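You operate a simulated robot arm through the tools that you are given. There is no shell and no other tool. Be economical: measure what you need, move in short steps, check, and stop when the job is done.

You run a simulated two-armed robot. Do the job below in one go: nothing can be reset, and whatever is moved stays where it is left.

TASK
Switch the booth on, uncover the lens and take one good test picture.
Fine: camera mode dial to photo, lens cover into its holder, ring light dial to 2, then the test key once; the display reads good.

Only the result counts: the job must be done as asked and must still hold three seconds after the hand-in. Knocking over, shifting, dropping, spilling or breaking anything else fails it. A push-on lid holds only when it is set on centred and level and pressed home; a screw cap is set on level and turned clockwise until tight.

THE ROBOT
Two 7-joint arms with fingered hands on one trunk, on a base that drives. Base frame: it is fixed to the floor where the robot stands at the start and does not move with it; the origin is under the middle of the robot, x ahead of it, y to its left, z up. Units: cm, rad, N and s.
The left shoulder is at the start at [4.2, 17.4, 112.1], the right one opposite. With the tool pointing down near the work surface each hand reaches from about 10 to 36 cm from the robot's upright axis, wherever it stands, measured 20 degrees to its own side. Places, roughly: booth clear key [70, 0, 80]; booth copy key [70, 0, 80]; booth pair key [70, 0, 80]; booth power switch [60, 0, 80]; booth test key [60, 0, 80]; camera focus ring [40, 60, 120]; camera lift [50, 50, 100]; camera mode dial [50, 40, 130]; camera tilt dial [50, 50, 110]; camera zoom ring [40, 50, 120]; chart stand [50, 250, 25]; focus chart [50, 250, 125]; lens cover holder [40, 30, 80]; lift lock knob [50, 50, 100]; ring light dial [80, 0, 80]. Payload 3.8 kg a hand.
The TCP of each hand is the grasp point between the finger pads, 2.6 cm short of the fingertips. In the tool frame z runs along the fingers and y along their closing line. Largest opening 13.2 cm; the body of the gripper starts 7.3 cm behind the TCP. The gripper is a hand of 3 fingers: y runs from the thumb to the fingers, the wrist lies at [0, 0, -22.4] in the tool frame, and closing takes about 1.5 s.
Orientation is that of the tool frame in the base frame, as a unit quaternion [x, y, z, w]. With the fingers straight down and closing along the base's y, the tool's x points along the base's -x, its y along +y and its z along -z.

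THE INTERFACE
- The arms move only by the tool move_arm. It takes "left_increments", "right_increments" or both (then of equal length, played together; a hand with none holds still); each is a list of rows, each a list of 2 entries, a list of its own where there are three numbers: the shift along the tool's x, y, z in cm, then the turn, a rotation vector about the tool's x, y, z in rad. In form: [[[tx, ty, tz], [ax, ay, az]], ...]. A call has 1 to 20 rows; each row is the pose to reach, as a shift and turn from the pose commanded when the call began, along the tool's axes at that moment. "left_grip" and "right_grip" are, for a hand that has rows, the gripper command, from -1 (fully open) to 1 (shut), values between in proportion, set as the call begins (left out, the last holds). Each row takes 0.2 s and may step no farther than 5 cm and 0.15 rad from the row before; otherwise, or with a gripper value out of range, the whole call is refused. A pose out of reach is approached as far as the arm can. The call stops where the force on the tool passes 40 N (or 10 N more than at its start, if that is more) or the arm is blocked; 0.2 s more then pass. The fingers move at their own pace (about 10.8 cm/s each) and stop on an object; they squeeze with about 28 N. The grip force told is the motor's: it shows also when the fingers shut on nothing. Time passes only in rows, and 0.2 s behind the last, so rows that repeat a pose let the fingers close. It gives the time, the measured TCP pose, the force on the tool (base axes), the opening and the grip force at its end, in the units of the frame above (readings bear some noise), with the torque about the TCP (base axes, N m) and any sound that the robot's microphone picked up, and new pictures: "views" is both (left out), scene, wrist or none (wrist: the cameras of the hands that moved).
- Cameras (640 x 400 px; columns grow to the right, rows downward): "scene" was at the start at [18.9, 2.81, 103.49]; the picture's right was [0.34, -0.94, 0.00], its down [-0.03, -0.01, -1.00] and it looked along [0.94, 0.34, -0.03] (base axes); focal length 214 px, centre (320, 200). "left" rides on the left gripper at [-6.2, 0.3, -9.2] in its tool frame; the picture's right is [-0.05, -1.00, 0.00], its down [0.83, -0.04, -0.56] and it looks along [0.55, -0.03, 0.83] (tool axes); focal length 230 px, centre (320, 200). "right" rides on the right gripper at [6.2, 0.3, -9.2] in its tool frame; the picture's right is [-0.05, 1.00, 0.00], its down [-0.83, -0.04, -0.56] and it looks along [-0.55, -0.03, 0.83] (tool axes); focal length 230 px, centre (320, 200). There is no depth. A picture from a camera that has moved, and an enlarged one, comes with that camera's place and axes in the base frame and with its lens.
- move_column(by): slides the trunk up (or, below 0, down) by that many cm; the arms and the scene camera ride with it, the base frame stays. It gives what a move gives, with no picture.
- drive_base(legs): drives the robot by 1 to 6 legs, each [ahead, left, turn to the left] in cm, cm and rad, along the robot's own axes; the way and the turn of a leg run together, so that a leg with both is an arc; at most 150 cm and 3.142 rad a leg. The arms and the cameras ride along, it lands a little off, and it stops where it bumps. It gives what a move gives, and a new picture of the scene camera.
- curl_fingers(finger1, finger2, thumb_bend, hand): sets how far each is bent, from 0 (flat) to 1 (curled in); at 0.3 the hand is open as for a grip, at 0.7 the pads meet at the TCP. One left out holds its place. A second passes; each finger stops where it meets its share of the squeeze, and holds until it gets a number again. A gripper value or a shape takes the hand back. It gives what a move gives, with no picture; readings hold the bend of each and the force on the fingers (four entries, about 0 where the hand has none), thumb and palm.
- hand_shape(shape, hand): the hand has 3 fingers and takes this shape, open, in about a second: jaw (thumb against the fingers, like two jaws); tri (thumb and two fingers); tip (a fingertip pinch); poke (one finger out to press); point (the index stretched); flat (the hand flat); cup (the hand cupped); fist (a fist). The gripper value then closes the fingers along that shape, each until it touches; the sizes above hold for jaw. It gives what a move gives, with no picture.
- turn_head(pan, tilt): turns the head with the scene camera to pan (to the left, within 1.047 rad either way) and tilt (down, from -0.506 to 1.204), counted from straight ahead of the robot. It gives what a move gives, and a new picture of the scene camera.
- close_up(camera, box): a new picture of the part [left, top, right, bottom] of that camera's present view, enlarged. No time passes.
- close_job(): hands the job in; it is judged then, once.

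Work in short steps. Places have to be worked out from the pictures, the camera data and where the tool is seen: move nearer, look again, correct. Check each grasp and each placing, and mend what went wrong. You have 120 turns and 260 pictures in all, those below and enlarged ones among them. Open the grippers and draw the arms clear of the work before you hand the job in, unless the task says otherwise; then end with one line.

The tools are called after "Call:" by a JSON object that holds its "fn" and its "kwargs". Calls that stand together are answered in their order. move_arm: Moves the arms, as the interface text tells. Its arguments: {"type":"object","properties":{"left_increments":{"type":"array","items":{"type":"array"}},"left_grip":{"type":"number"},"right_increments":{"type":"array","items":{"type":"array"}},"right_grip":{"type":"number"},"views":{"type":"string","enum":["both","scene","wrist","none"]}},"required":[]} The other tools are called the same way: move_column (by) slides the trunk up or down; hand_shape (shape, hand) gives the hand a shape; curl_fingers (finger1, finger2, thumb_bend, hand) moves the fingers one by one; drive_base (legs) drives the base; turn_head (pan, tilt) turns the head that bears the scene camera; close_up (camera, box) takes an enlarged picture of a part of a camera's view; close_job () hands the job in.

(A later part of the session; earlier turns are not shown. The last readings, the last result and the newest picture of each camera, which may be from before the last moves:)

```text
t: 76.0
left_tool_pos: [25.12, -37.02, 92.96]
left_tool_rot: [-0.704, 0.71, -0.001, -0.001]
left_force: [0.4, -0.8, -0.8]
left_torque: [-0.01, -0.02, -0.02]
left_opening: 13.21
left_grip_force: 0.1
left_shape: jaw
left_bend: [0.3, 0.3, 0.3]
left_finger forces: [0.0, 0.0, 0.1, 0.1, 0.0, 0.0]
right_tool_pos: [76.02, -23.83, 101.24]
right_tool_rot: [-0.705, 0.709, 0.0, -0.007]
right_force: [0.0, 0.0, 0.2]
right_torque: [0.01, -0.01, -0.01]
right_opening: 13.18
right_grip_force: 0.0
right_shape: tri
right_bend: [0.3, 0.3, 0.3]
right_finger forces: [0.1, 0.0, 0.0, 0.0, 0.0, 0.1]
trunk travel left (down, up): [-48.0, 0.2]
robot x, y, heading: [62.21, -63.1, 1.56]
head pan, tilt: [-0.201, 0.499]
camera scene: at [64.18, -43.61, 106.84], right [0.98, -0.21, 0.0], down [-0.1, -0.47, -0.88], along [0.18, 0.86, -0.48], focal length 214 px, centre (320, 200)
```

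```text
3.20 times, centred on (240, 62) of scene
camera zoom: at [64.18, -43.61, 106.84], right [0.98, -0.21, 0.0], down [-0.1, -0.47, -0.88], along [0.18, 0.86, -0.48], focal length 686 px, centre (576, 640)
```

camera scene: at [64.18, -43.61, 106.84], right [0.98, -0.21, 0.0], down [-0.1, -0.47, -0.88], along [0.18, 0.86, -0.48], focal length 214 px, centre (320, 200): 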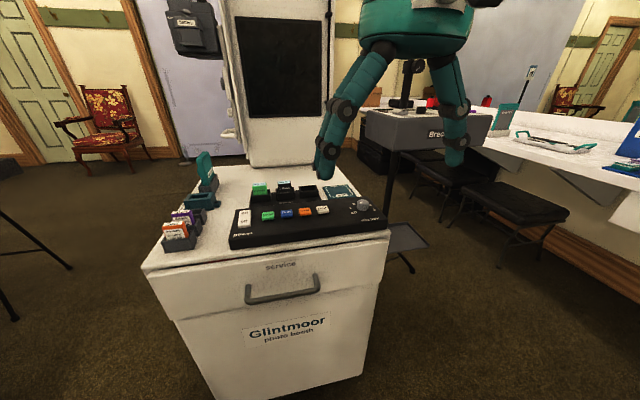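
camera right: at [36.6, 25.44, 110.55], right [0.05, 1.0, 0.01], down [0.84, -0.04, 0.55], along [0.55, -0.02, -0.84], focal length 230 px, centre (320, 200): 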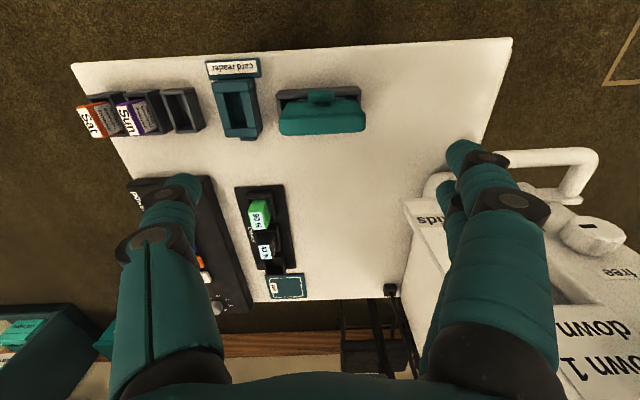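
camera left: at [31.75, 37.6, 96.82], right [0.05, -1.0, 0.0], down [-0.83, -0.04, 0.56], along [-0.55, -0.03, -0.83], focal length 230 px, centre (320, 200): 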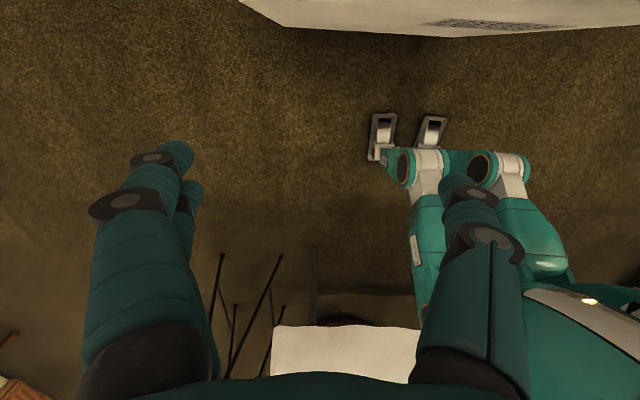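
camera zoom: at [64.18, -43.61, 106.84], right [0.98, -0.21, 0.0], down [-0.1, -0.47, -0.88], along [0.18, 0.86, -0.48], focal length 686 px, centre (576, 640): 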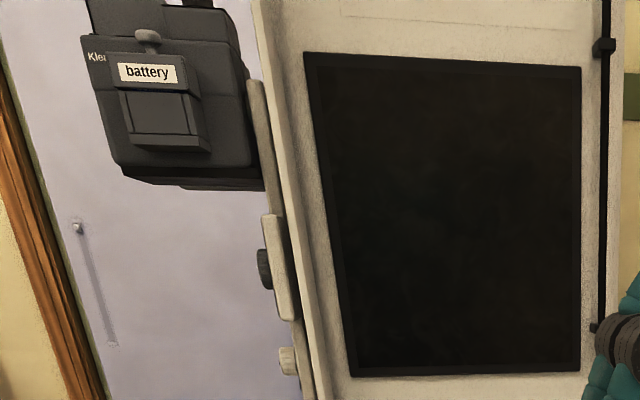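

Display is dark; rocker "on" is its far end; ring dial labels off,1,2,(3),4,5 with the mark at about 3. Drive ahead 25 and right 7 so the right hand is over the dial and the left can reach power/test.

Call:
{"fn": "drive_base", "kwargs": {"legs": [[24, -7, 0.01]]}}

Call:
{"fn": "close_up", "kwargs": {"camera": "right", "box": [0, 0, 640, 400]}}

Call:
{"fn": "turn_head", "kwargs": {"pan": 0, "tilt": 0.75}}

```text
t: 77.9
left_tool_pos: [32.16, -13.4, 92.96]
left_tool_rot: [-0.707, 0.708, 0.0, 0.0]
left_force: [0.7, -0.4, -0.4]
left_torque: [0.02, -0.02, 0.01]
left_opening: 13.22
left_grip_force: 0.2
left_shape: jaw
left_bend: [0.3, 0.3, 0.3]
left_finger forces: [0.0, 0.0, 0.0, 0.0, 0.0, 0.0]
right_tool_pos: [82.79, 0.21, 101.23]
right_tool_rot: [0.708, -0.707, 0.0, 0.006]
right_force: [-0.5, 0.3, -0.4]
right_torque: [0.01, 0.0, -0.03]
right_opening: 13.19
right_grip_force: 0.2
right_shape: tri
right_bend: [0.3, 0.3, 0.3]
right_finger forces: [0.0, 0.0, 0.1, 0.0, 0.0, 0.0]
trunk travel left (down, up): [-48.0, 0.2]
robot x, y, heading: [69.61, -39.27, 1.57]
head pan, tilt: [-0.201, 0.499]
camera scene: at [71.12, -19.65, 106.84], right [0.98, -0.2, 0.0], down [-0.1, -0.47, -0.88], along [0.18, 0.86, -0.48], focal length 214 px, centre (320, 200)
```

scene: 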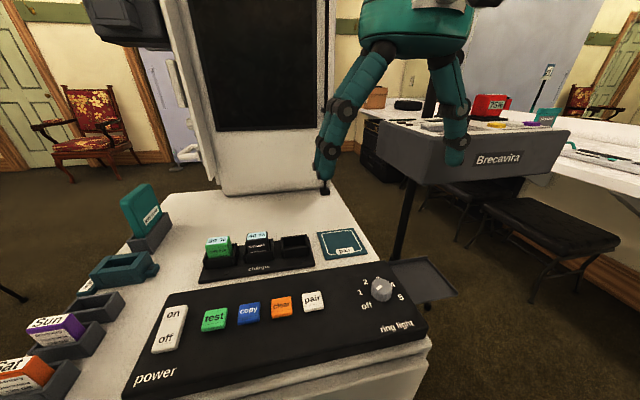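

```text
1.00 times, centred on (320, 200) of right
camera zoom: at [82.63, -5.83, 110.49], right [-1.0, 0.05, 0.01], down [0.05, 0.84, 0.55], along [0.02, 0.55, -0.84], focal length 230 px, centre (320, 200)
```

zoom: 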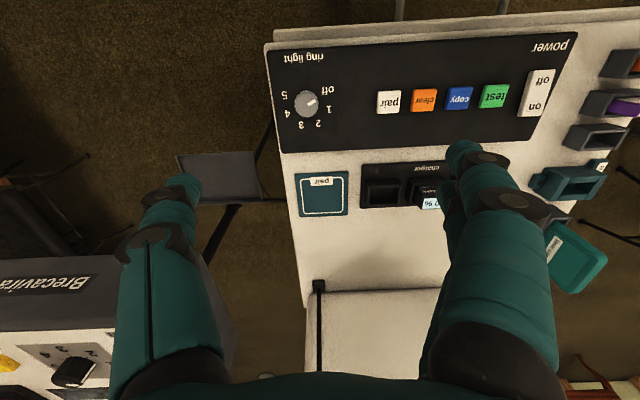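

```text
t: 78.6
left_tool_pos: [32.1, -13.46, 92.93]
left_tool_rot: [-0.707, 0.708, -0.001, -0.001]
left_force: [-0.8, 0.1, -0.5]
left_torque: [0.0, 0.04, -0.02]
left_opening: 13.2
left_grip_force: 0.1
left_shape: jaw
left_bend: [0.3, 0.3, 0.3]
left_finger forces: [0.0, 0.1, 0.1, 0.0, 0.1, 0.0]
right_tool_pos: [82.84, 0.06, 101.21]
right_tool_rot: [0.707, -0.707, 0.0, 0.006]
right_force: [-0.1, 0.0, 0.6]
right_torque: [0.01, -0.03, 0.01]
right_opening: 13.2
right_grip_force: 0.2
right_shape: tri
right_bend: [0.3, 0.3, 0.3]
right_finger forces: [0.0, 0.0, 0.1, 0.0, 0.0, 0.0]
trunk travel left (down, up): [-48.0, 0.2]
robot x, y, heading: [69.5, -39.19, 1.568]
head pan, tilt: [0.0, 0.75]
camera scene: at [69.31, -20.31, 104.65], right [1.0, 0.0, 0.0], down [0.0, -0.68, -0.73], along [0.0, 0.73, -0.68], focal length 214 px, centre (320, 200)
```

scene: 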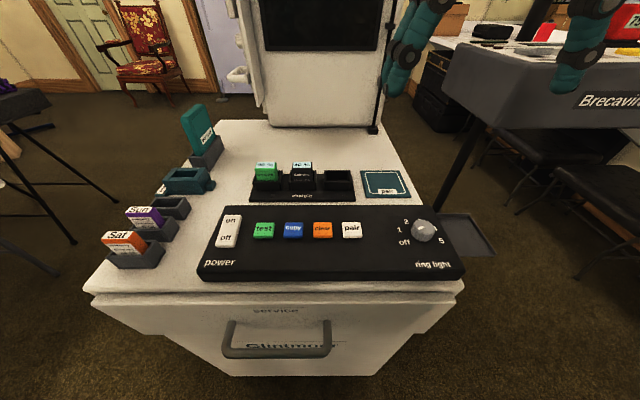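

Zoom on the dial and the panel.

Call:
{"fn": "close_up", "kwargs": {"camera": "right", "box": [250, 60, 370, 150]}}

Call:
{"fn": "close_up", "kwargs": {"camera": "scene", "box": [190, 190, 350, 290]}}

Call:
{"fn": "close_up", "kwargs": {"camera": "scene", "box": [370, 190, 490, 290]}}

```text
4.44 times, centred on (310, 105) of right
camera zoom: at [82.63, -5.86, 110.49], right [-1.0, 0.05, 0.01], down [0.05, 0.84, 0.55], along [0.02, 0.55, -0.84], focal length 1022 px, centre (364, 622)
```

zoom: 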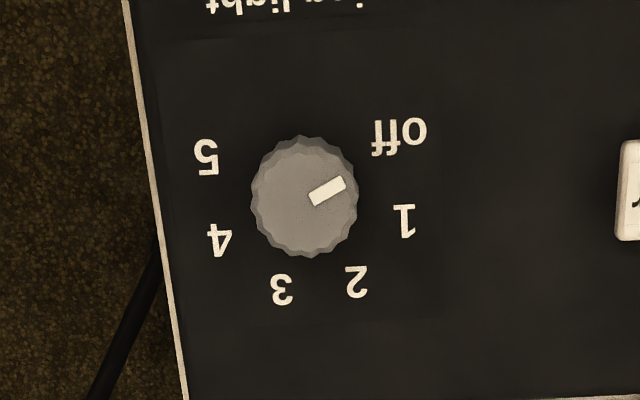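

```text
4.00 times, centred on (270, 240) of scene
camera zoom: at [69.31, -20.31, 104.65], right [1.0, 0.0, 0.0], down [0.0, -0.68, -0.73], along [0.0, 0.73, -0.68], focal length 858 px, centre (520, 40)
```

zoom: 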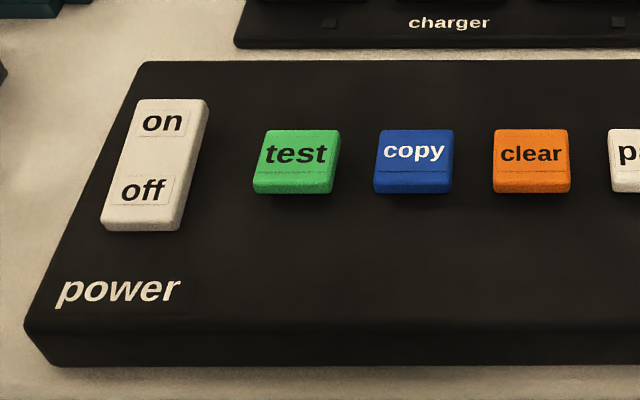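

```text
4.00 times, centred on (430, 240) of scene
camera zoom: at [69.31, -20.31, 104.65], right [1.0, 0.0, 0.0], down [0.0, -0.68, -0.73], along [0.0, 0.73, -0.68], focal length 858 px, centre (-120, 40)
```

zoom: 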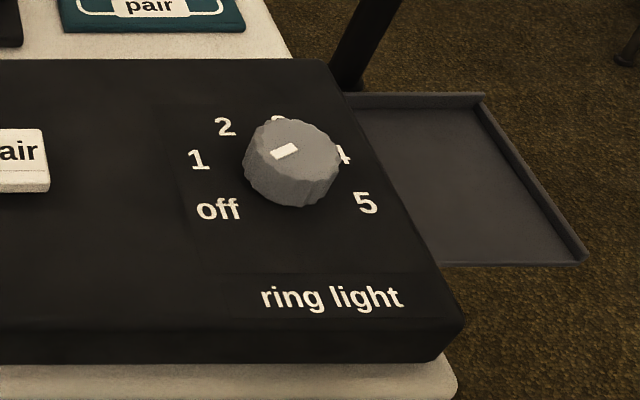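

Dial's mark is at "off"; "2" is two 48° steps = ~1.68 rad clockwise from above. Dial top centre ≈(84.3, -0.2, 80). Set tip shape, pre-turn -0.35 rad, and descend to z ≈88.

Call:
{"fn": "hand_shape", "kwargs": {"hand": "right", "shape": "tip"}}

Call:
{"fn": "move_arm", "kwargs": {"right_increments": [[[0.1, -0.5, 4], [0, 0, -0.12]], [[0.2, -1.1, 8], [0, 0, -0.24]], [[0.3, -1.6, 12], [0, 0, -0.35]], [[0.3, -1.6, 13], [0, 0, -0.35]], [[0.3, -1.6, 13], [0, 0, -0.35]]], "right_grip": 0.2, "views": "wrist"}}

Call:
{"fn": "close_up", "kwargs": {"camera": "right", "box": [220, 60, 420, 185]}}

```text
t: 79.5
left_tool_pos: [32.06, -13.5, 92.93]
left_tool_rot: [-0.706, 0.708, 0.0, -0.001]
left_force: [0.3, -0.4, 0.9]
left_torque: [-0.01, 0.02, -0.01]
left_opening: 13.19
left_grip_force: 0.1
left_shape: jaw
left_bend: [0.3, 0.3, 0.3]
left_finger forces: [0.0, 0.0, 0.0, 0.1, 0.0, 0.0]
right_tool_pos: [82.73, 0.31, 101.18]
right_tool_rot: [0.708, -0.706, 0.001, 0.007]
right_force: [-0.8, 0.6, 0.4]
right_torque: [0.02, 0.02, 0.02]
right_opening: 13.19
right_grip_force: 0.1
right_shape: tip
right_bend: [0.3, 0.3, 0.3]
right_finger forces: [0.1, 0.0, 0.0, 0.0, 0.0, 0.0]
trunk travel left (down, up): [-48.0, 0.2]
robot x, y, heading: [69.31, -39.23, 1.569]
head pan, tilt: [0.0, 0.75]
```

```text
t: 80.7
left_tool_pos: [32.11, -13.39, 92.97]
left_tool_rot: [-0.707, 0.708, -0.002, 0.0]
left_force: [-0.1, 0.5, -0.3]
left_torque: [0.03, -0.04, 0.02]
left_opening: 13.19
left_grip_force: 0.1
left_shape: jaw
left_bend: [0.3, 0.3, 0.3]
left_finger forces: [0.0, 0.1, 0.0, 0.1, 0.1, 0.0]
right_tool_pos: [84.27, -0.16, 88.15]
right_tool_rot: [0.82, -0.572, -0.001, 0.006]
right_force: [-0.1, 0.8, -0.4]
right_torque: [-0.03, 0.0, 0.0]
right_opening: 5.33
right_grip_force: 0.1
right_shape: tip
right_bend: [0.73, 0.73, 0.7]
right_finger forces: [0.1, 0.1, 0.0, 0.0, 0.0, 0.0]
trunk travel left (down, up): [-48.0, 0.2]
robot x, y, heading: [69.2, -39.25, 1.569]
head pan, tilt: [0.0, 0.75]
camera right: at [86.28, -5.99, 97.38], right [-0.96, -0.3, 0.01], down [-0.24, 0.8, 0.55], along [-0.17, 0.52, -0.83], focal length 230 px, centre (320, 200)
```

right: 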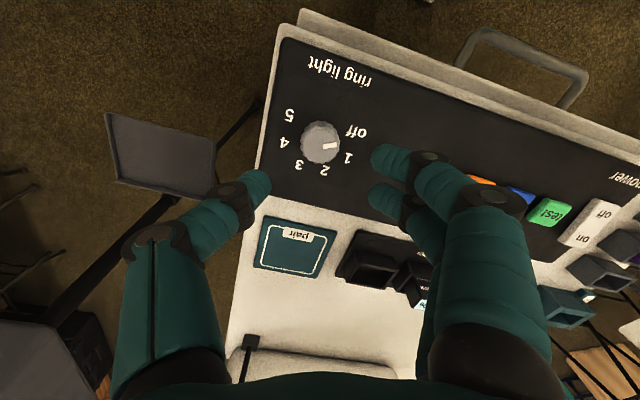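

```text
3.20 times, centred on (320, 122) of right
camera zoom: at [86.28, -5.99, 97.38], right [-0.96, -0.3, 0.01], down [-0.24, 0.8, 0.55], along [-0.17, 0.52, -0.83], focal length 736 px, centre (320, 448)
```

zoom: 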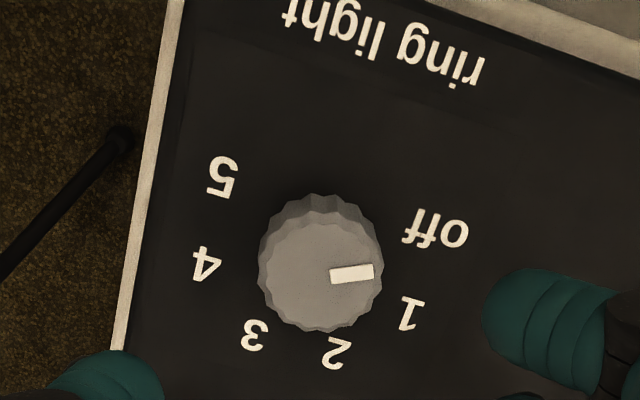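

The mark reads off, label spacing ~47°. Descend around the dial to TCP z ≈81.7.

Call:
{"fn": "move_arm", "kwargs": {"right_increments": [[[-0.13, 0, 2.5], [0, 0, 0]], [[-0.13, 0, 4.5], [0, 0, 0]], [[-0.13, 0, 5.7], [0, 0, 0]], [[-0.13, 0, 6.4], [0, 0, 0]], [[-0.13, 0, 6.4], [0, 0, 0]]], "views": "none"}}

Call:
{"fn": "close_up", "kwargs": {"camera": "right", "box": [220, 100, 420, 225]}}

Call:
{"fn": "close_up", "kwargs": {"camera": "scene", "box": [350, 180, 490, 290]}}

```text
t: 81.9
left_tool_pos: [32.07, -13.4, 92.94]
left_tool_rot: [-0.707, 0.708, 0.0, -0.001]
left_force: [-0.5, 0.2, 0.4]
left_torque: [-0.02, 0.01, 0.0]
left_opening: 13.17
left_grip_force: 0.1
left_shape: jaw
left_bend: [0.3, 0.3, 0.3]
left_finger forces: [0.0, 0.0, 0.0, 0.0, 0.0, 0.0]
right_tool_pos: [84.29, -0.18, 81.7]
right_tool_rot: [0.82, -0.572, -0.002, 0.006]
right_force: [0.5, -0.2, 1.3]
right_torque: [0.03, -0.01, 0.01]
right_opening: 5.32
right_grip_force: 0.1
right_shape: tip
right_bend: [0.73, 0.73, 0.7]
right_finger forces: [0.0, 0.0, 0.1, 0.1, 1.2, 0.0]
trunk travel left (down, up): [-48.0, 0.2]
robot x, y, heading: [69.12, -38.85, 1.569]
head pan, tilt: [0.0, 0.75]
```

```text
3.20 times, centred on (320, 162) of right
camera zoom: at [86.21, -5.94, 90.96], right [-0.96, -0.29, 0.01], down [-0.24, 0.8, 0.55], along [-0.17, 0.52, -0.84], focal length 736 px, centre (320, 320)
```

zoom: 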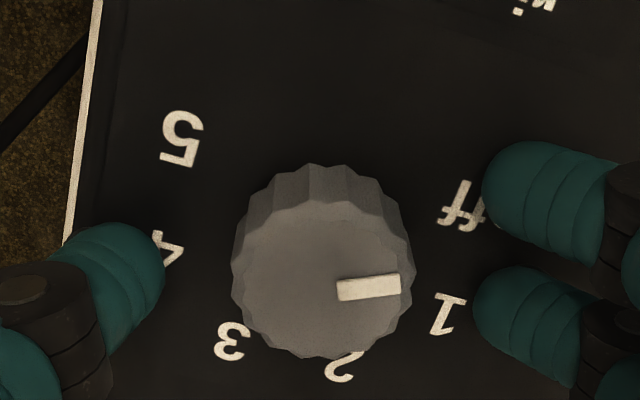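

```text
3.64 times, centred on (420, 235) of scene
camera zoom: at [69.3, -20.3, 104.65], right [1.0, 0.0, 0.0], down [0.0, -0.68, -0.73], along [0.0, 0.73, -0.68], focal length 780 px, centre (-44, 73)
```

zoom: 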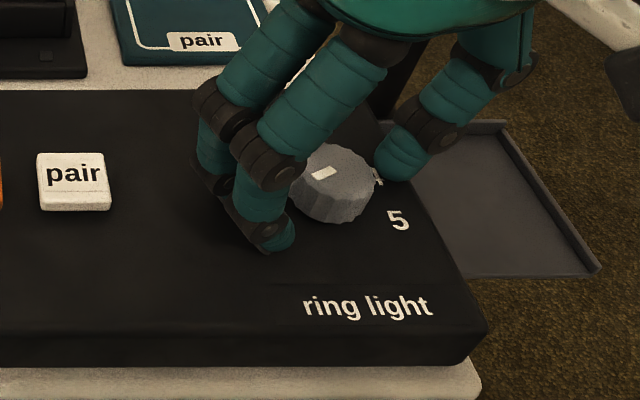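

Well centred; thumb just grazes the panel. Raise 0.25 cm and close on the dial.

Call:
{"fn": "move_arm", "kwargs": {"right_increments": [[[0, 0, -0.25], [0, 0, 0]], [[0, 0, -0.25], [0, 0, 0]], [[0, 0, -0.25], [0, 0, 0]], [[0, 0, -0.25], [0, 0, 0]], [[0, 0, -0.25], [0, 0, 0]]], "right_grip": 0.85, "views": "none"}}

Call:
{"fn": "close_up", "kwargs": {"camera": "right", "box": [220, 100, 420, 225]}}

```text
t: 83.1
left_tool_pos: [32.07, -13.39, 93.01]
left_tool_rot: [-0.707, 0.708, -0.003, -0.002]
left_force: [-0.4, -0.3, 0.0]
left_torque: [0.0, 0.03, 0.01]
left_opening: 13.19
left_grip_force: 0.0
left_shape: jaw
left_bend: [0.3, 0.3, 0.3]
left_finger forces: [0.1, 0.0, 0.0, 0.0, 0.1, 0.1]
right_tool_pos: [84.28, -0.23, 81.89]
right_tool_rot: [0.82, -0.573, 0.0, 0.007]
right_force: [1.6, 0.8, -8.7]
right_torque: [0.05, -0.05, -0.06]
right_opening: 1.62
right_grip_force: 28.0
right_shape: tip
right_bend: [0.72, 0.72, 0.7]
right_finger forces: [12.4, 12.2, 0.0, 0.0, 25.8, 0.1]
trunk travel left (down, up): [-48.0, 0.2]
robot x, y, heading: [69.23, -39.01, 1.57]
head pan, tilt: [0.0, 0.75]
```

```text
3.20 times, centred on (320, 162) of right
camera zoom: at [86.24, -5.94, 91.19], right [-0.96, -0.29, 0.01], down [-0.24, 0.8, 0.55], along [-0.17, 0.52, -0.84], focal length 736 px, centre (320, 320)
```

zoom: 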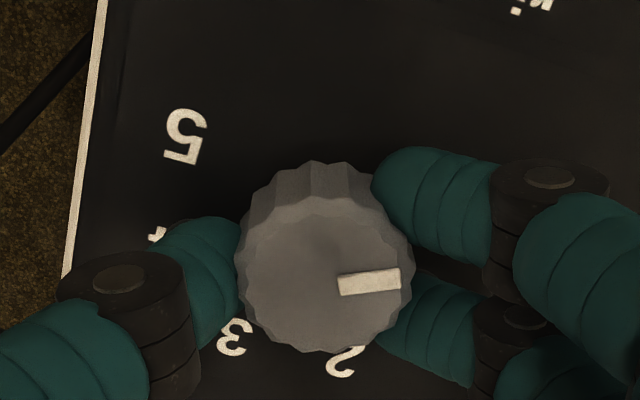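

Firm grip. Turn 1.64 rad clockwise.

Call:
{"fn": "move_arm", "kwargs": {"right_increments": [[[0, 0, 0], [0, 0, 0.137]], [[0, 0, 0], [0, 0, 0.274]], [[0, 0, 0], [0, 0, 0.411]], [[0, 0, 0], [0, 0, 0.548]], [[0, 0, 0], [0, 0, 0.685]], [[0, 0, 0], [0, 0, 0.822]], [[0, 0, 0], [0, 0, 0.959]], [[0, 0, 0], [0, 0, 1.096]], [[0, 0, 0], [0, 0, 1.233]], [[0, 0, 0], [0, 0, 1.37]], [[0, 0, 0], [0, 0, 1.507]], [[0, 0, 0], [0, 0, 1.64]], [[0, 0, 0], [0, 0, 1.64]]], "views": "none"}}

Call:
{"fn": "close_up", "kwargs": {"camera": "right", "box": [220, 100, 420, 225]}}

```text
t: 85.9
left_tool_pos: [32.23, -13.46, 92.89]
left_tool_rot: [-0.706, 0.708, -0.001, -0.001]
left_force: [0.5, 0.3, 0.5]
left_torque: [0.02, 0.0, -0.01]
left_opening: 13.16
left_grip_force: 0.0
left_shape: jaw
left_bend: [0.3, 0.3, 0.3]
left_finger forces: [0.0, 0.1, 0.0, 0.0, 0.0, 0.1]
right_tool_pos: [84.32, -0.26, 82.09]
right_tool_rot: [-0.138, 0.99, -0.006, -0.006]
right_force: [10.0, -6.3, -14.3]
right_torque: [-0.04, -0.23, 0.06]
right_opening: 1.52
right_grip_force: 28.2
right_shape: tip
right_bend: [0.72, 0.72, 0.7]
right_finger forces: [11.3, 13.1, 0.1, 0.0, 29.8, 0.0]
trunk travel left (down, up): [-48.0, 0.2]
robot x, y, heading: [69.49, -39.08, 1.566]
head pan, tilt: [0.0, 0.75]
```

```text
3.20 times, centred on (320, 162) of right
camera zoom: at [78.42, -1.49, 91.26], right [-0.23, 0.97, -0.01], down [0.82, 0.19, 0.55], along [0.53, 0.12, -0.84], focal length 736 px, centre (320, 320)
```

zoom: 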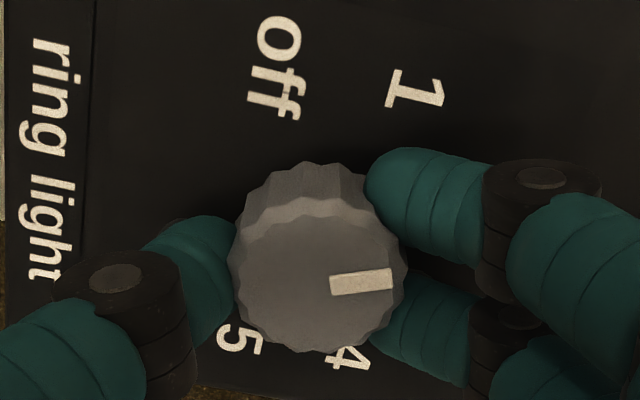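

The dial turned with the hand. Release and rise to read it.

Call:
{"fn": "move_arm", "kwargs": {"right_increments": [[[0, 0, 0], [0, 0, 0]], [[0, 0, 0], [0, 0, 0]], [[0, 0, -3], [0, 0, 0]], [[0, 0, -7], [0, 0, 0]], [[0, 0, -7], [0, 0, 0]]], "right_grip": 0.1, "views": "none"}}

Call:
{"fn": "close_up", "kwargs": {"camera": "right", "box": [220, 60, 420, 185]}}

Call:
{"fn": "close_up", "kwargs": {"camera": "scene", "box": [350, 180, 490, 290]}}

```text
t: 87.1
left_tool_pos: [32.13, -13.42, 93.0]
left_tool_rot: [-0.706, 0.708, -0.001, 0.0]
left_force: [-0.8, -0.7, 0.1]
left_torque: [0.01, 0.03, 0.0]
left_opening: 13.23
left_grip_force: 0.1
left_shape: jaw
left_bend: [0.3, 0.3, 0.3]
left_finger forces: [0.1, 0.1, 0.0, 0.0, 0.0, 0.1]
right_tool_pos: [84.15, -0.05, 89.2]
right_tool_rot: [-0.141, 0.99, -0.005, -0.006]
right_force: [0.4, 0.4, 0.4]
right_torque: [0.03, 0.0, 0.02]
right_opening: 5.89
right_grip_force: 0.2
right_shape: tip
right_bend: [0.73, 0.73, 0.7]
right_finger forces: [0.0, 0.0, 0.0, 0.0, 0.1, 0.0]
trunk travel left (down, up): [-48.0, 0.2]
robot x, y, heading: [69.34, -39.23, 1.569]
head pan, tilt: [0.0, 0.75]
```

```text
3.20 times, centred on (320, 122) of right
camera zoom: at [78.32, -1.4, 98.47], right [-0.23, 0.97, -0.01], down [0.82, 0.2, 0.55], along [0.53, 0.12, -0.84], focal length 736 px, centre (320, 448)
```

zoom: 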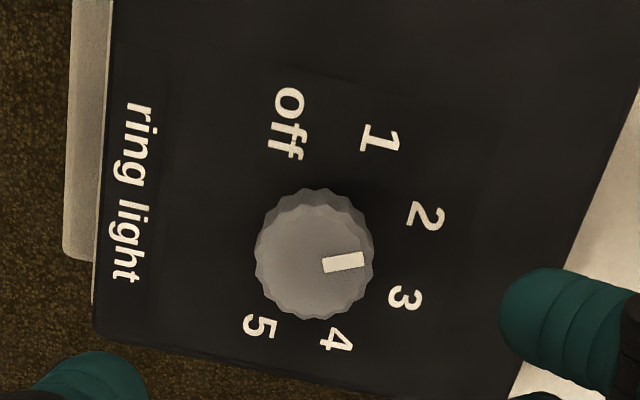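

```text
3.64 times, centred on (420, 235) of scene
camera zoom: at [69.32, -20.3, 104.64], right [1.0, 0.0, 0.0], down [0.0, -0.68, -0.73], along [0.0, 0.73, -0.68], focal length 780 px, centre (-44, 73)
```

zoom: 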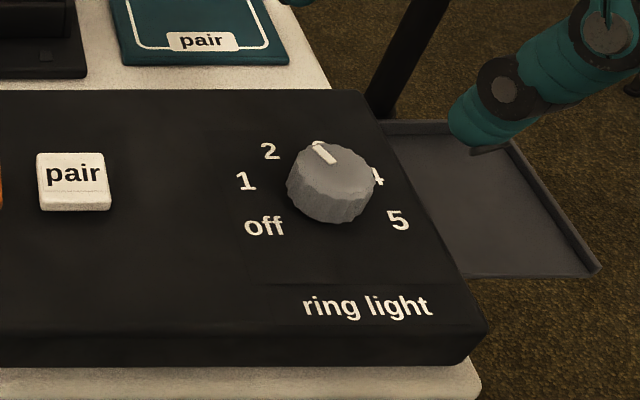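

Dial reads 2 (same mark/label relation as it had for off). Now the power rocker with the left hand: raise the right hand, drive 4 cm ahead, and give the left hand the poke shape.

Call:
{"fn": "move_arm", "kwargs": {"right_increments": [[[0, 0, -5], [0, 0, 0]], [[0, 0, -10], [0, 0, 0]], [[0, 0, -14], [0, 0, 0]]], "views": "none"}}

Call:
{"fn": "hand_shape", "kwargs": {"hand": "left", "shape": "poke"}}

Call:
{"fn": "drive_base", "kwargs": {"legs": [[4, 0, 0]]}}

Call:
{"fn": "move_arm", "kwargs": {"left_increments": [[[0, -4, 0], [0, 0, 0]], [[-3, -8, 0], [0, 0, 0]], [[-6, -11, 0], [0, 0, 0]], [[-6, -15, 0], [0, 0, 0]], [[-6, -19, 0], [0, 0, 0]]], "views": "both"}}

```text
t: 87.9
left_tool_pos: [32.08, -13.57, 92.94]
left_tool_rot: [-0.707, 0.708, -0.001, 0.0]
left_force: [0.0, 0.2, -0.8]
left_torque: [-0.01, 0.03, -0.03]
left_opening: 13.19
left_grip_force: 0.1
left_shape: jaw
left_bend: [0.3, 0.3, 0.3]
left_finger forces: [0.1, 0.0, 0.0, 0.1, 0.0, 0.2]
right_tool_pos: [84.37, -0.05, 103.13]
right_tool_rot: [-0.141, 0.99, -0.005, -0.005]
right_force: [0.8, 0.0, 0.5]
right_torque: [-0.01, -0.01, 0.0]
right_opening: 5.87
right_grip_force: 0.1
right_shape: tip
right_bend: [0.73, 0.73, 0.7]
right_finger forces: [0.0, 0.0, 0.1, 0.1, 0.0, 0.1]
trunk travel left (down, up): [-48.0, 0.2]
robot x, y, heading: [68.97, -39.25, 1.571]
head pan, tilt: [0.0, 0.75]
```

```text
t: 88.8
left_tool_pos: [32.02, -13.38, 92.96]
left_tool_rot: [-0.707, 0.707, 0.0, 0.0]
left_force: [-0.5, -0.2, 0.4]
left_torque: [0.0, -0.02, 0.0]
left_opening: 0.0
left_grip_force: 0.0
left_shape: poke
left_bend: [1.0, 1.0, 0.45]
left_finger forces: [0.2, 0.0, 0.0, 0.0, 0.1, 0.0]
right_tool_pos: [84.4, -0.03, 103.03]
right_tool_rot: [-0.141, 0.99, -0.004, -0.005]
right_force: [0.1, 1.1, -0.3]
right_torque: [0.0, -0.01, 0.03]
right_opening: 5.86
right_grip_force: 0.1
right_shape: tip
right_bend: [0.73, 0.73, 0.7]
right_finger forces: [0.1, 0.0, 0.0, 0.0, 0.0, 0.1]
trunk travel left (down, up): [-48.0, 0.2]
robot x, y, heading: [68.99, -39.24, 1.569]
head pan, tilt: [0.0, 0.75]
```

```text
t: 89.7
left_tool_pos: [32.15, -9.38, 92.96]
left_tool_rot: [-0.706, 0.708, -0.001, 0.0]
left_force: [-0.9, 0.5, -0.3]
left_torque: [-0.06, -0.01, 0.03]
left_opening: 0.0
left_grip_force: 0.1
left_shape: poke
left_bend: [1.0, 1.0, 0.45]
left_finger forces: [0.1, 0.0, 0.0, 0.1, 0.0, 0.0]
right_tool_pos: [84.29, 3.98, 102.98]
right_tool_rot: [-0.141, 0.99, -0.004, -0.006]
right_force: [0.1, 0.4, -0.1]
right_torque: [-0.04, -0.01, -0.02]
right_opening: 5.88
right_grip_force: 0.0
right_shape: tip
right_bend: [0.73, 0.73, 0.7]
right_finger forces: [0.0, 0.1, 0.0, 0.1, 0.1, 0.0]
trunk travel left (down, up): [-48.0, 0.2]
robot x, y, heading: [69.23, -35.2, 1.567]
head pan, tilt: [0.0, 0.75]
camera scene: at [69.3, -16.31, 104.65], right [1.0, 0.0, 0.0], down [0.0, -0.68, -0.73], along [0.0, 0.73, -0.68], focal length 214 px, centre (320, 200)
```

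scene: 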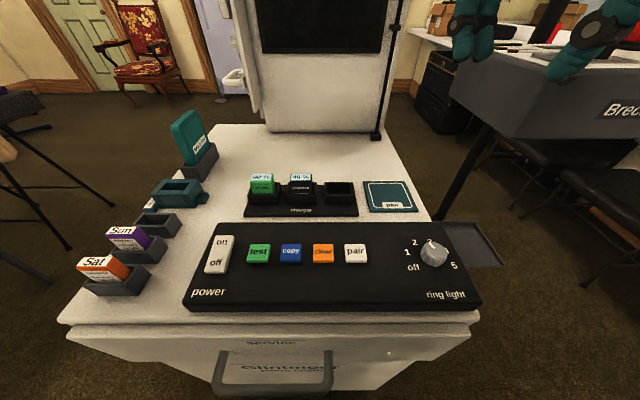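

```text
t: 90.9
left_tool_pos: [51.5, -3.38, 92.95]
left_tool_rot: [-0.706, 0.708, 0.0, -0.001]
left_force: [-0.1, 0.1, -0.7]
left_torque: [-0.01, 0.04, -0.01]
left_opening: 0.0
left_grip_force: 0.2
left_shape: poke
left_bend: [1.0, 1.0, 0.45]
left_finger forces: [0.0, 0.0, 0.1, 0.1, 0.1, 0.0]
right_tool_pos: [84.46, 4.05, 102.99]
right_tool_rot: [-0.141, 0.99, -0.005, -0.006]
right_force: [0.7, 0.7, 0.3]
right_torque: [-0.02, 0.01, -0.01]
right_opening: 5.88
right_grip_force: 0.1
right_shape: tip
right_bend: [0.73, 0.73, 0.7]
right_finger forces: [0.0, 0.0, 0.0, 0.0, 0.0, 0.1]
trunk travel left (down, up): [-48.0, 0.2]
robot x, y, heading: [68.97, -35.22, 1.568]
head pan, tilt: [0.0, 0.75]
camera scene: at [69.38, -16.3, 104.64], right [1.0, 0.0, 0.0], down [0.0, -0.68, -0.73], along [0.0, 0.73, -0.68], focal length 214 px, centre (320, 200)
camera left: at [51.1, 2.95, 102.27], right [1.0, 0.05, 0.0], down [0.04, -0.83, 0.56], along [0.03, -0.56, -0.83], focal length 230 px, centre (320, 200)
```

scene: 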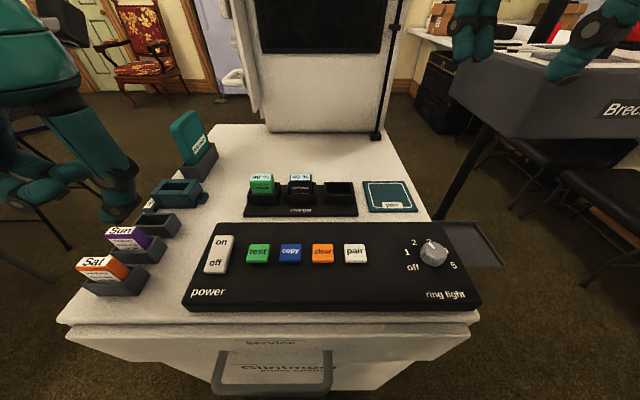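
left: 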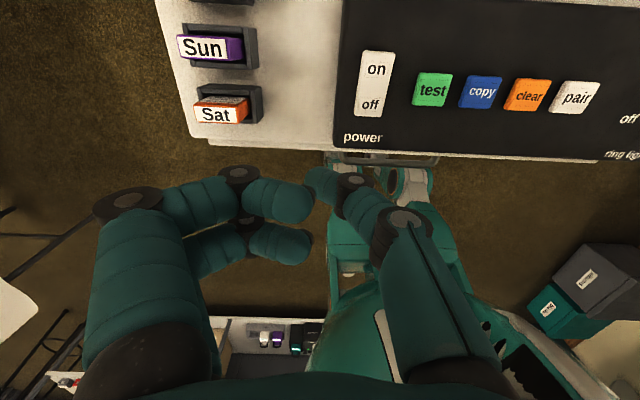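

In poke shape the thumb tip sits on the tool axis ~2.5 cm below TCP. "On" end of the rocker ≈(55.7, 1.9, 79.7); test key ≈(61.2, 0). Move above the "on" end, tip ~2 cm above it.

Call:
{"fn": "move_arm", "kwargs": {"left_increments": [[[-2.5, -2, 0], [0, 0, 0]], [[-5.3, -4.2, 2], [0, 0, 0]], [[-5.3, -4.2, 5], [0, 0, 0]], [[-5.3, -4.2, 8.2], [0, 0, 0]], [[-5.3, -4.2, 8.2], [0, 0, 0]]], "views": "none"}}

Call:
{"fn": "close_up", "kwargs": {"camera": "left", "box": [220, 80, 420, 205]}}

Call:
{"fn": "close_up", "kwargs": {"camera": "scene", "box": [150, 180, 310, 300]}}

```text
t: 92.1
left_tool_pos: [55.51, 1.8, 84.72]
left_tool_rot: [0.707, -0.707, 0.0, 0.001]
left_force: [0.7, 0.3, 0.0]
left_torque: [0.0, 0.01, 0.02]
left_opening: 0.0
left_grip_force: 0.0
left_shape: poke
left_bend: [1.0, 1.0, 0.45]
left_finger forces: [0.0, 0.0, 0.0, 0.0, 0.0, 0.0]
right_tool_pos: [84.32, 4.0, 103.12]
right_tool_rot: [-0.141, 0.99, -0.005, -0.006]
right_force: [0.1, 0.9, 0.1]
right_torque: [-0.01, -0.01, 0.01]
right_opening: 5.89
right_grip_force: 0.1
right_shape: tip
right_bend: [0.73, 0.73, 0.7]
right_finger forces: [0.0, 0.0, 0.0, 0.1, 0.0, 0.0]
trunk travel left (down, up): [-48.0, 0.2]
robot x, y, heading: [69.09, -35.29, 1.562]
head pan, tilt: [0.0, 0.75]
```

```text
3.20 times, centred on (320, 142) of left
camera zoom: at [55.1, 8.15, 94.02], right [1.0, 0.05, 0.0], down [0.04, -0.83, 0.56], along [0.03, -0.56, -0.83], focal length 736 px, centre (320, 384)
```

zoom: 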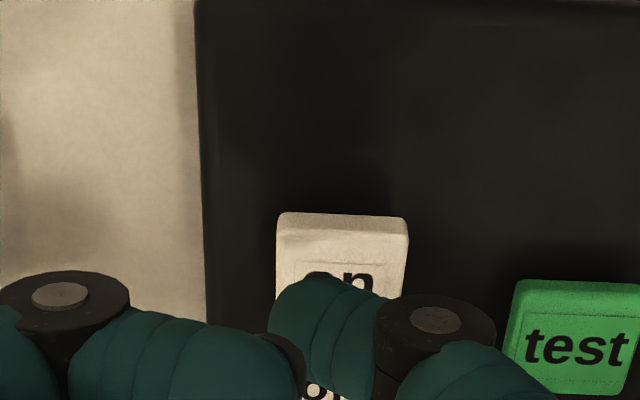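

```text
3.33 times, centred on (230, 240) of scene
camera zoom: at [69.3, -16.36, 104.65], right [1.0, 0.0, 0.0], down [0.0, -0.68, -0.73], along [0.0, 0.73, -0.68], focal length 715 px, centre (620, 67)
```

zoom: 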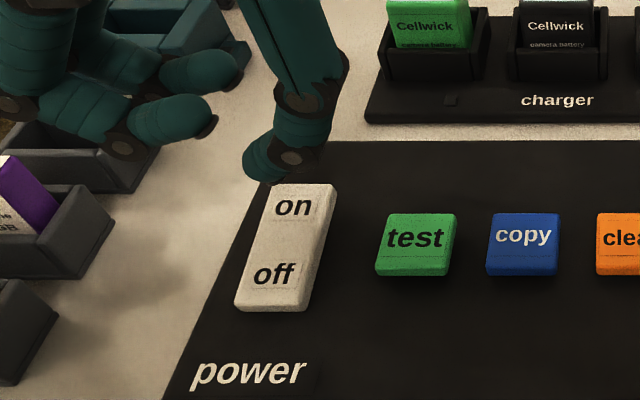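

The tip is over the "on" end; shift +0.3 x and press down in small steps.

Call:
{"fn": "move_arm", "kwargs": {"left_increments": [[[0, -0.3, 0.8], [0, 0, 0]], [[0, -0.3, 1.4], [0, 0, 0]], [[0, -0.3, 1.9], [0, 0, 0]], [[0, -0.3, 2.3], [0, 0, 0]], [[0, -0.3, 2.7], [0, 0, 0]], [[0, -0.3, 3.0], [0, 0, 0]]], "views": "none"}}

Call:
{"fn": "close_up", "kwargs": {"camera": "scene", "box": [150, 180, 310, 300]}}

```text
t: 93.7
left_tool_pos: [56.14, 1.95, 82.28]
left_tool_rot: [-0.705, 0.71, -0.002, 0.009]
left_force: [1.4, -2.7, 25.1]
left_torque: [-0.3, 0.32, 0.0]
left_opening: 0.0
left_grip_force: 0.1
left_shape: poke
left_bend: [1.0, 1.0, 0.47]
left_finger forces: [0.0, 0.0, 0.0, 0.0, 23.7, 0.1]
right_tool_pos: [84.31, 3.87, 103.06]
right_tool_rot: [-0.141, 0.99, -0.004, -0.005]
right_force: [-0.4, 0.0, -0.3]
right_torque: [0.01, -0.01, 0.04]
right_opening: 5.88
right_grip_force: 0.2
right_shape: tip
right_bend: [0.73, 0.73, 0.7]
right_finger forces: [0.0, 0.0, 0.1, 0.0, 0.0, 0.0]
trunk travel left (down, up): [-48.0, 0.2]
robot x, y, heading: [68.95, -35.02, 1.569]
head pan, tilt: [0.0, 0.75]
stopped in row 6 (left hand): the force on the tool passed its limit (the readings are from after the stop); the commanded pose is now the measured one
```

```text
3.33 times, centred on (230, 240) of scene
camera zoom: at [69.31, -16.44, 104.65], right [1.0, 0.0, 0.0], down [0.0, -0.68, -0.73], along [0.0, 0.73, -0.68], focal length 715 px, centre (620, 67)
```

zoom: 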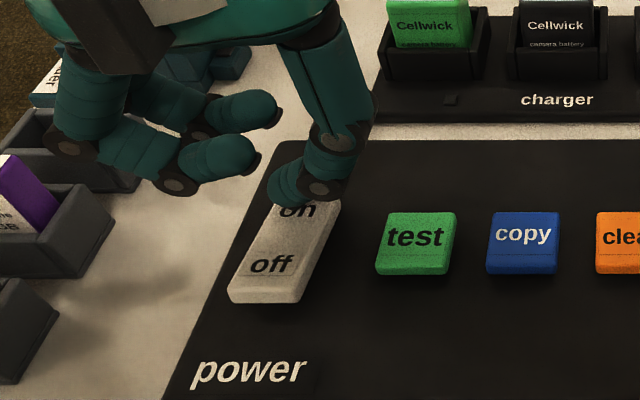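

The rocker flipped to "on". Raise the finger and read the display.

Call:
{"fn": "move_arm", "kwargs": {"left_increments": [[[0, 0, -1.5], [0, 0, 0]], [[0, 0, -4], [0, 0, 0]], [[0, 0, -7], [0, 0, 0]]], "views": "none"}}

Call:
{"fn": "turn_head", "kwargs": {"pan": 0.15, "tilt": 0.2}}

Call:
{"fn": "close_up", "kwargs": {"camera": "scene", "box": [180, 20, 480, 220]}}

Call:
{"fn": "close_up", "kwargs": {"camera": "left", "box": [220, 0, 520, 190]}}

```text
t: 94.5
left_tool_pos: [55.73, 1.78, 89.01]
left_tool_rot: [-0.705, 0.709, -0.001, 0.005]
left_force: [0.0, 0.2, 0.2]
left_torque: [-0.02, 0.02, 0.0]
left_opening: 0.01
left_grip_force: 0.0
left_shape: poke
left_bend: [1.0, 1.0, 0.45]
left_finger forces: [0.1, 0.1, 0.0, 0.0, 0.0, 0.0]
right_tool_pos: [84.4, 4.02, 102.97]
right_tool_rot: [-0.141, 0.99, -0.005, -0.006]
right_force: [0.3, 0.5, 0.5]
right_torque: [0.0, 0.01, 0.02]
right_opening: 5.88
right_grip_force: 0.1
right_shape: tip
right_bend: [0.73, 0.73, 0.7]
right_finger forces: [0.0, 0.1, 0.1, 0.0, 0.0, 0.0]
trunk travel left (down, up): [-48.0, 0.2]
robot x, y, heading: [69.54, -34.86, 1.567]
head pan, tilt: [0.0, 0.75]
```

```text
t: 95.4
left_tool_pos: [55.75, 1.83, 88.95]
left_tool_rot: [-0.705, 0.709, -0.002, 0.005]
left_force: [0.4, -0.6, -0.6]
left_torque: [0.03, -0.01, 0.02]
left_opening: 0.02
left_grip_force: 0.1
left_shape: poke
left_bend: [1.0, 1.0, 0.45]
left_finger forces: [0.1, 0.1, 0.0, 0.1, 0.0, 0.0]
right_tool_pos: [84.35, 3.95, 102.97]
right_tool_rot: [-0.141, 0.99, -0.004, -0.006]
right_force: [0.0, 0.1, -0.3]
right_torque: [0.01, 0.02, 0.03]
right_opening: 5.85
right_grip_force: 0.1
right_shape: tip
right_bend: [0.73, 0.73, 0.7]
right_finger forces: [0.0, 0.0, 0.0, 0.1, 0.0, 0.0]
trunk travel left (down, up): [-48.0, 0.2]
robot x, y, heading: [68.91, -35.36, 1.568]
head pan, tilt: [0.15, 0.201]
camera scene: at [67.94, -15.42, 109.6], right [0.99, 0.15, 0.0], down [0.03, -0.2, -0.98], along [-0.14, 0.97, -0.2], focal length 214 px, centre (320, 200)
```

scene: 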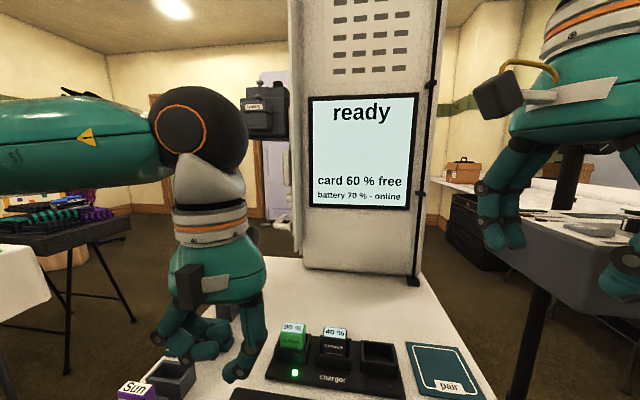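

```text
2.00 times, centred on (330, 120) of scene
camera zoom: at [67.94, -15.42, 109.6], right [0.99, 0.15, 0.0], down [0.03, -0.2, -0.98], along [-0.14, 0.97, -0.2], focal length 429 px, centre (300, 360)
```

zoom: 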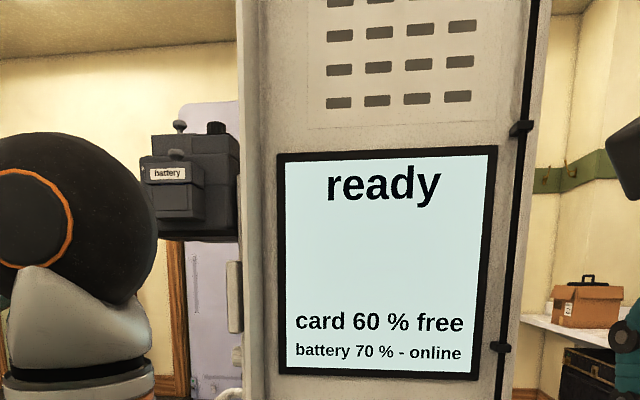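

```text
2.11 times, centred on (370, 95) of left
camera zoom: at [55.32, 8.07, 98.38], right [1.0, 0.05, 0.01], down [0.03, -0.83, 0.55], along [0.03, -0.55, -0.83], focal length 484 px, centre (215, 421)
```

zoom: 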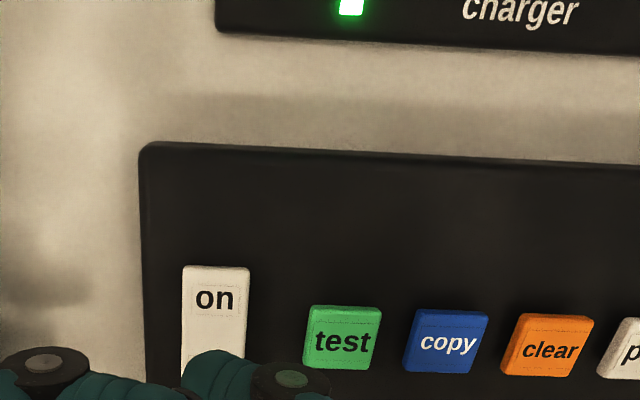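

Display: "ready, card 60 % free, battery 70 % - online". Now place the fingertip over the test key at ≈(60.8, 0.1).

Call:
{"fn": "move_arm", "kwargs": {"left_increments": [[[0.8, -2.5, 0], [0, 0, 0]], [[1.7, -5.0, 0.5], [0, 0, 0]], [[1.7, -5.0, 3], [0, 0, 0]], [[1.7, -5.0, 4.6], [0, 0, 0]], [[1.7, -5.0, 4.6], [0, 0, 0]]], "views": "none"}}

Call:
{"fn": "turn_head", "kwargs": {"pan": 0, "tilt": 0.75}}

Call:
{"fn": "close_up", "kwargs": {"camera": "scene", "box": [180, 190, 340, 310]}}

Call:
{"fn": "close_up", "kwargs": {"camera": "left", "box": [220, 80, 420, 205]}}

```text
t: 96.6
left_tool_pos: [60.88, 0.26, 84.47]
left_tool_rot: [-0.705, 0.71, -0.001, 0.005]
left_force: [0.8, -0.8, 0.3]
left_torque: [-0.01, 0.01, 0.0]
left_opening: 0.01
left_grip_force: 0.0
left_shape: poke
left_bend: [1.0, 1.0, 0.45]
left_finger forces: [0.0, 0.1, 0.0, 0.1, 0.1, 0.1]
right_tool_pos: [84.3, 3.97, 102.99]
right_tool_rot: [-0.14, 0.99, -0.004, -0.006]
right_force: [-0.6, -0.9, 0.0]
right_torque: [0.0, -0.01, -0.03]
right_opening: 5.87
right_grip_force: 0.0
right_shape: tip
right_bend: [0.73, 0.73, 0.7]
right_finger forces: [0.1, 0.0, 0.1, 0.0, 0.1, 0.0]
trunk travel left (down, up): [-48.0, 0.2]
robot x, y, heading: [69.08, -35.34, 1.567]
head pan, tilt: [0.15, 0.201]
```

```text
t: 97.6
left_tool_pos: [60.74, 0.22, 84.5]
left_tool_rot: [-0.705, 0.709, -0.002, 0.005]
left_force: [0.7, -0.8, 0.2]
left_torque: [0.02, -0.02, 0.02]
left_opening: 0.0
left_grip_force: 0.1
left_shape: poke
left_bend: [1.0, 1.0, 0.45]
left_finger forces: [0.1, 0.1, 0.0, 0.0, 0.0, 0.0]
right_tool_pos: [84.48, 3.83, 103.11]
right_tool_rot: [-0.141, 0.99, -0.005, -0.005]
right_force: [-0.1, 0.3, 1.0]
right_torque: [0.04, 0.02, -0.03]
right_opening: 5.87
right_grip_force: 0.1
right_shape: tip
right_bend: [0.73, 0.73, 0.7]
right_finger forces: [0.0, 0.1, 0.1, 0.0, 0.0, 0.0]
trunk travel left (down, up): [-48.0, 0.2]
robot x, y, heading: [69.23, -35.34, 1.565]
head pan, tilt: [0.0, 0.75]
camera scene: at [69.33, -16.35, 104.65], right [1.0, 0.0, 0.0], down [0.0, -0.68, -0.73], along [0.0, 0.73, -0.68], focal length 214 px, centre (320, 200)
```

scene: 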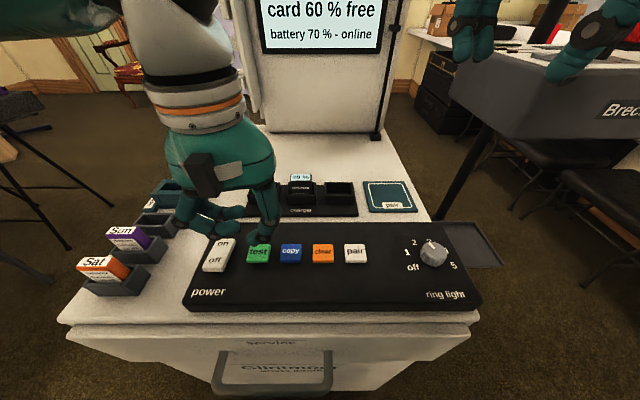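

```text
3.33 times, centred on (260, 250) of scene
camera zoom: at [69.33, -16.35, 104.65], right [1.0, 0.0, 0.0], down [0.0, -0.68, -0.73], along [0.0, 0.73, -0.68], focal length 715 px, centre (520, 33)
```

zoom: 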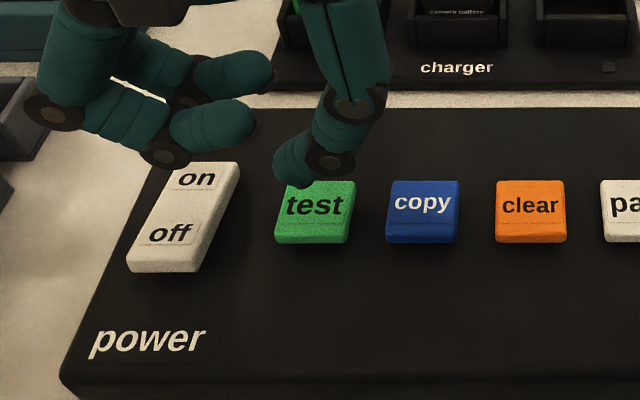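

```text
3.20 times, centred on (320, 142) of left
camera zoom: at [60.44, 6.48, 93.92], right [1.0, 0.05, 0.01], down [0.03, -0.83, 0.55], along [0.03, -0.55, -0.83], focal length 736 px, centre (320, 384)
```

zoom: 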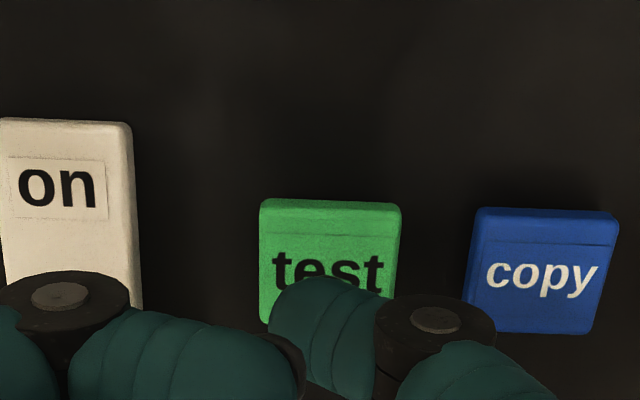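

The tip is centred on the test key. Press once, downward in one motion, then retract.

Call:
{"fn": "move_arm", "kwargs": {"left_increments": [[[0, -0.1, 1.0], [0, 0, 0]], [[0, -0.1, 1.8], [0, 0, 0]], [[0, -0.1, 2.2], [0, 0, 0]], [[0, -0.1, 2.5], [0, 0, 0]], [[0, -0.1, 2.8], [0, 0, 0]], [[0, -0.1, 3.1], [0, 0, 0]]], "views": "none"}}

Call:
{"fn": "close_up", "kwargs": {"camera": "scene", "box": [180, 0, 420, 310]}}

```text
t: 98.9
left_tool_pos: [61.59, 0.16, 82.13]
left_tool_rot: [-0.702, 0.712, -0.004, 0.014]
left_force: [1.5, -7.2, 26.3]
left_torque: [-0.3, 0.17, 0.09]
left_opening: 0.0
left_grip_force: 0.0
left_shape: poke
left_bend: [1.0, 1.0, 0.47]
left_finger forces: [0.0, 0.0, 0.1, 0.0, 26.6, 0.0]
right_tool_pos: [84.5, 3.72, 103.15]
right_tool_rot: [-0.142, 0.99, -0.003, -0.004]
right_force: [0.2, 0.1, -0.3]
right_torque: [-0.01, 0.0, -0.01]
right_opening: 5.88
right_grip_force: 0.0
right_shape: tip
right_bend: [0.73, 0.73, 0.7]
right_finger forces: [0.0, 0.0, 0.1, 0.1, 0.0, 0.0]
trunk travel left (down, up): [-48.0, 0.2]
robot x, y, heading: [69.26, -35.3, 1.565]
head pan, tilt: [0.0, 0.75]
heard: click
stopped in row 6 (left hand): the force on the tool passed its limit (the readings are from after the stop); the commanded pose is now the measured one
```

```text
1.29 times, centred on (300, 155) of scene
camera zoom: at [69.32, -16.48, 104.66], right [1.0, 0.0, 0.0], down [0.0, -0.68, -0.73], along [0.0, 0.73, -0.68], focal length 277 px, centre (346, 258)
```

zoom: 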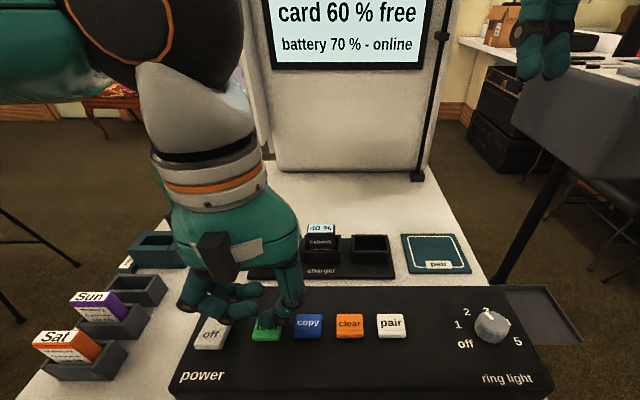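

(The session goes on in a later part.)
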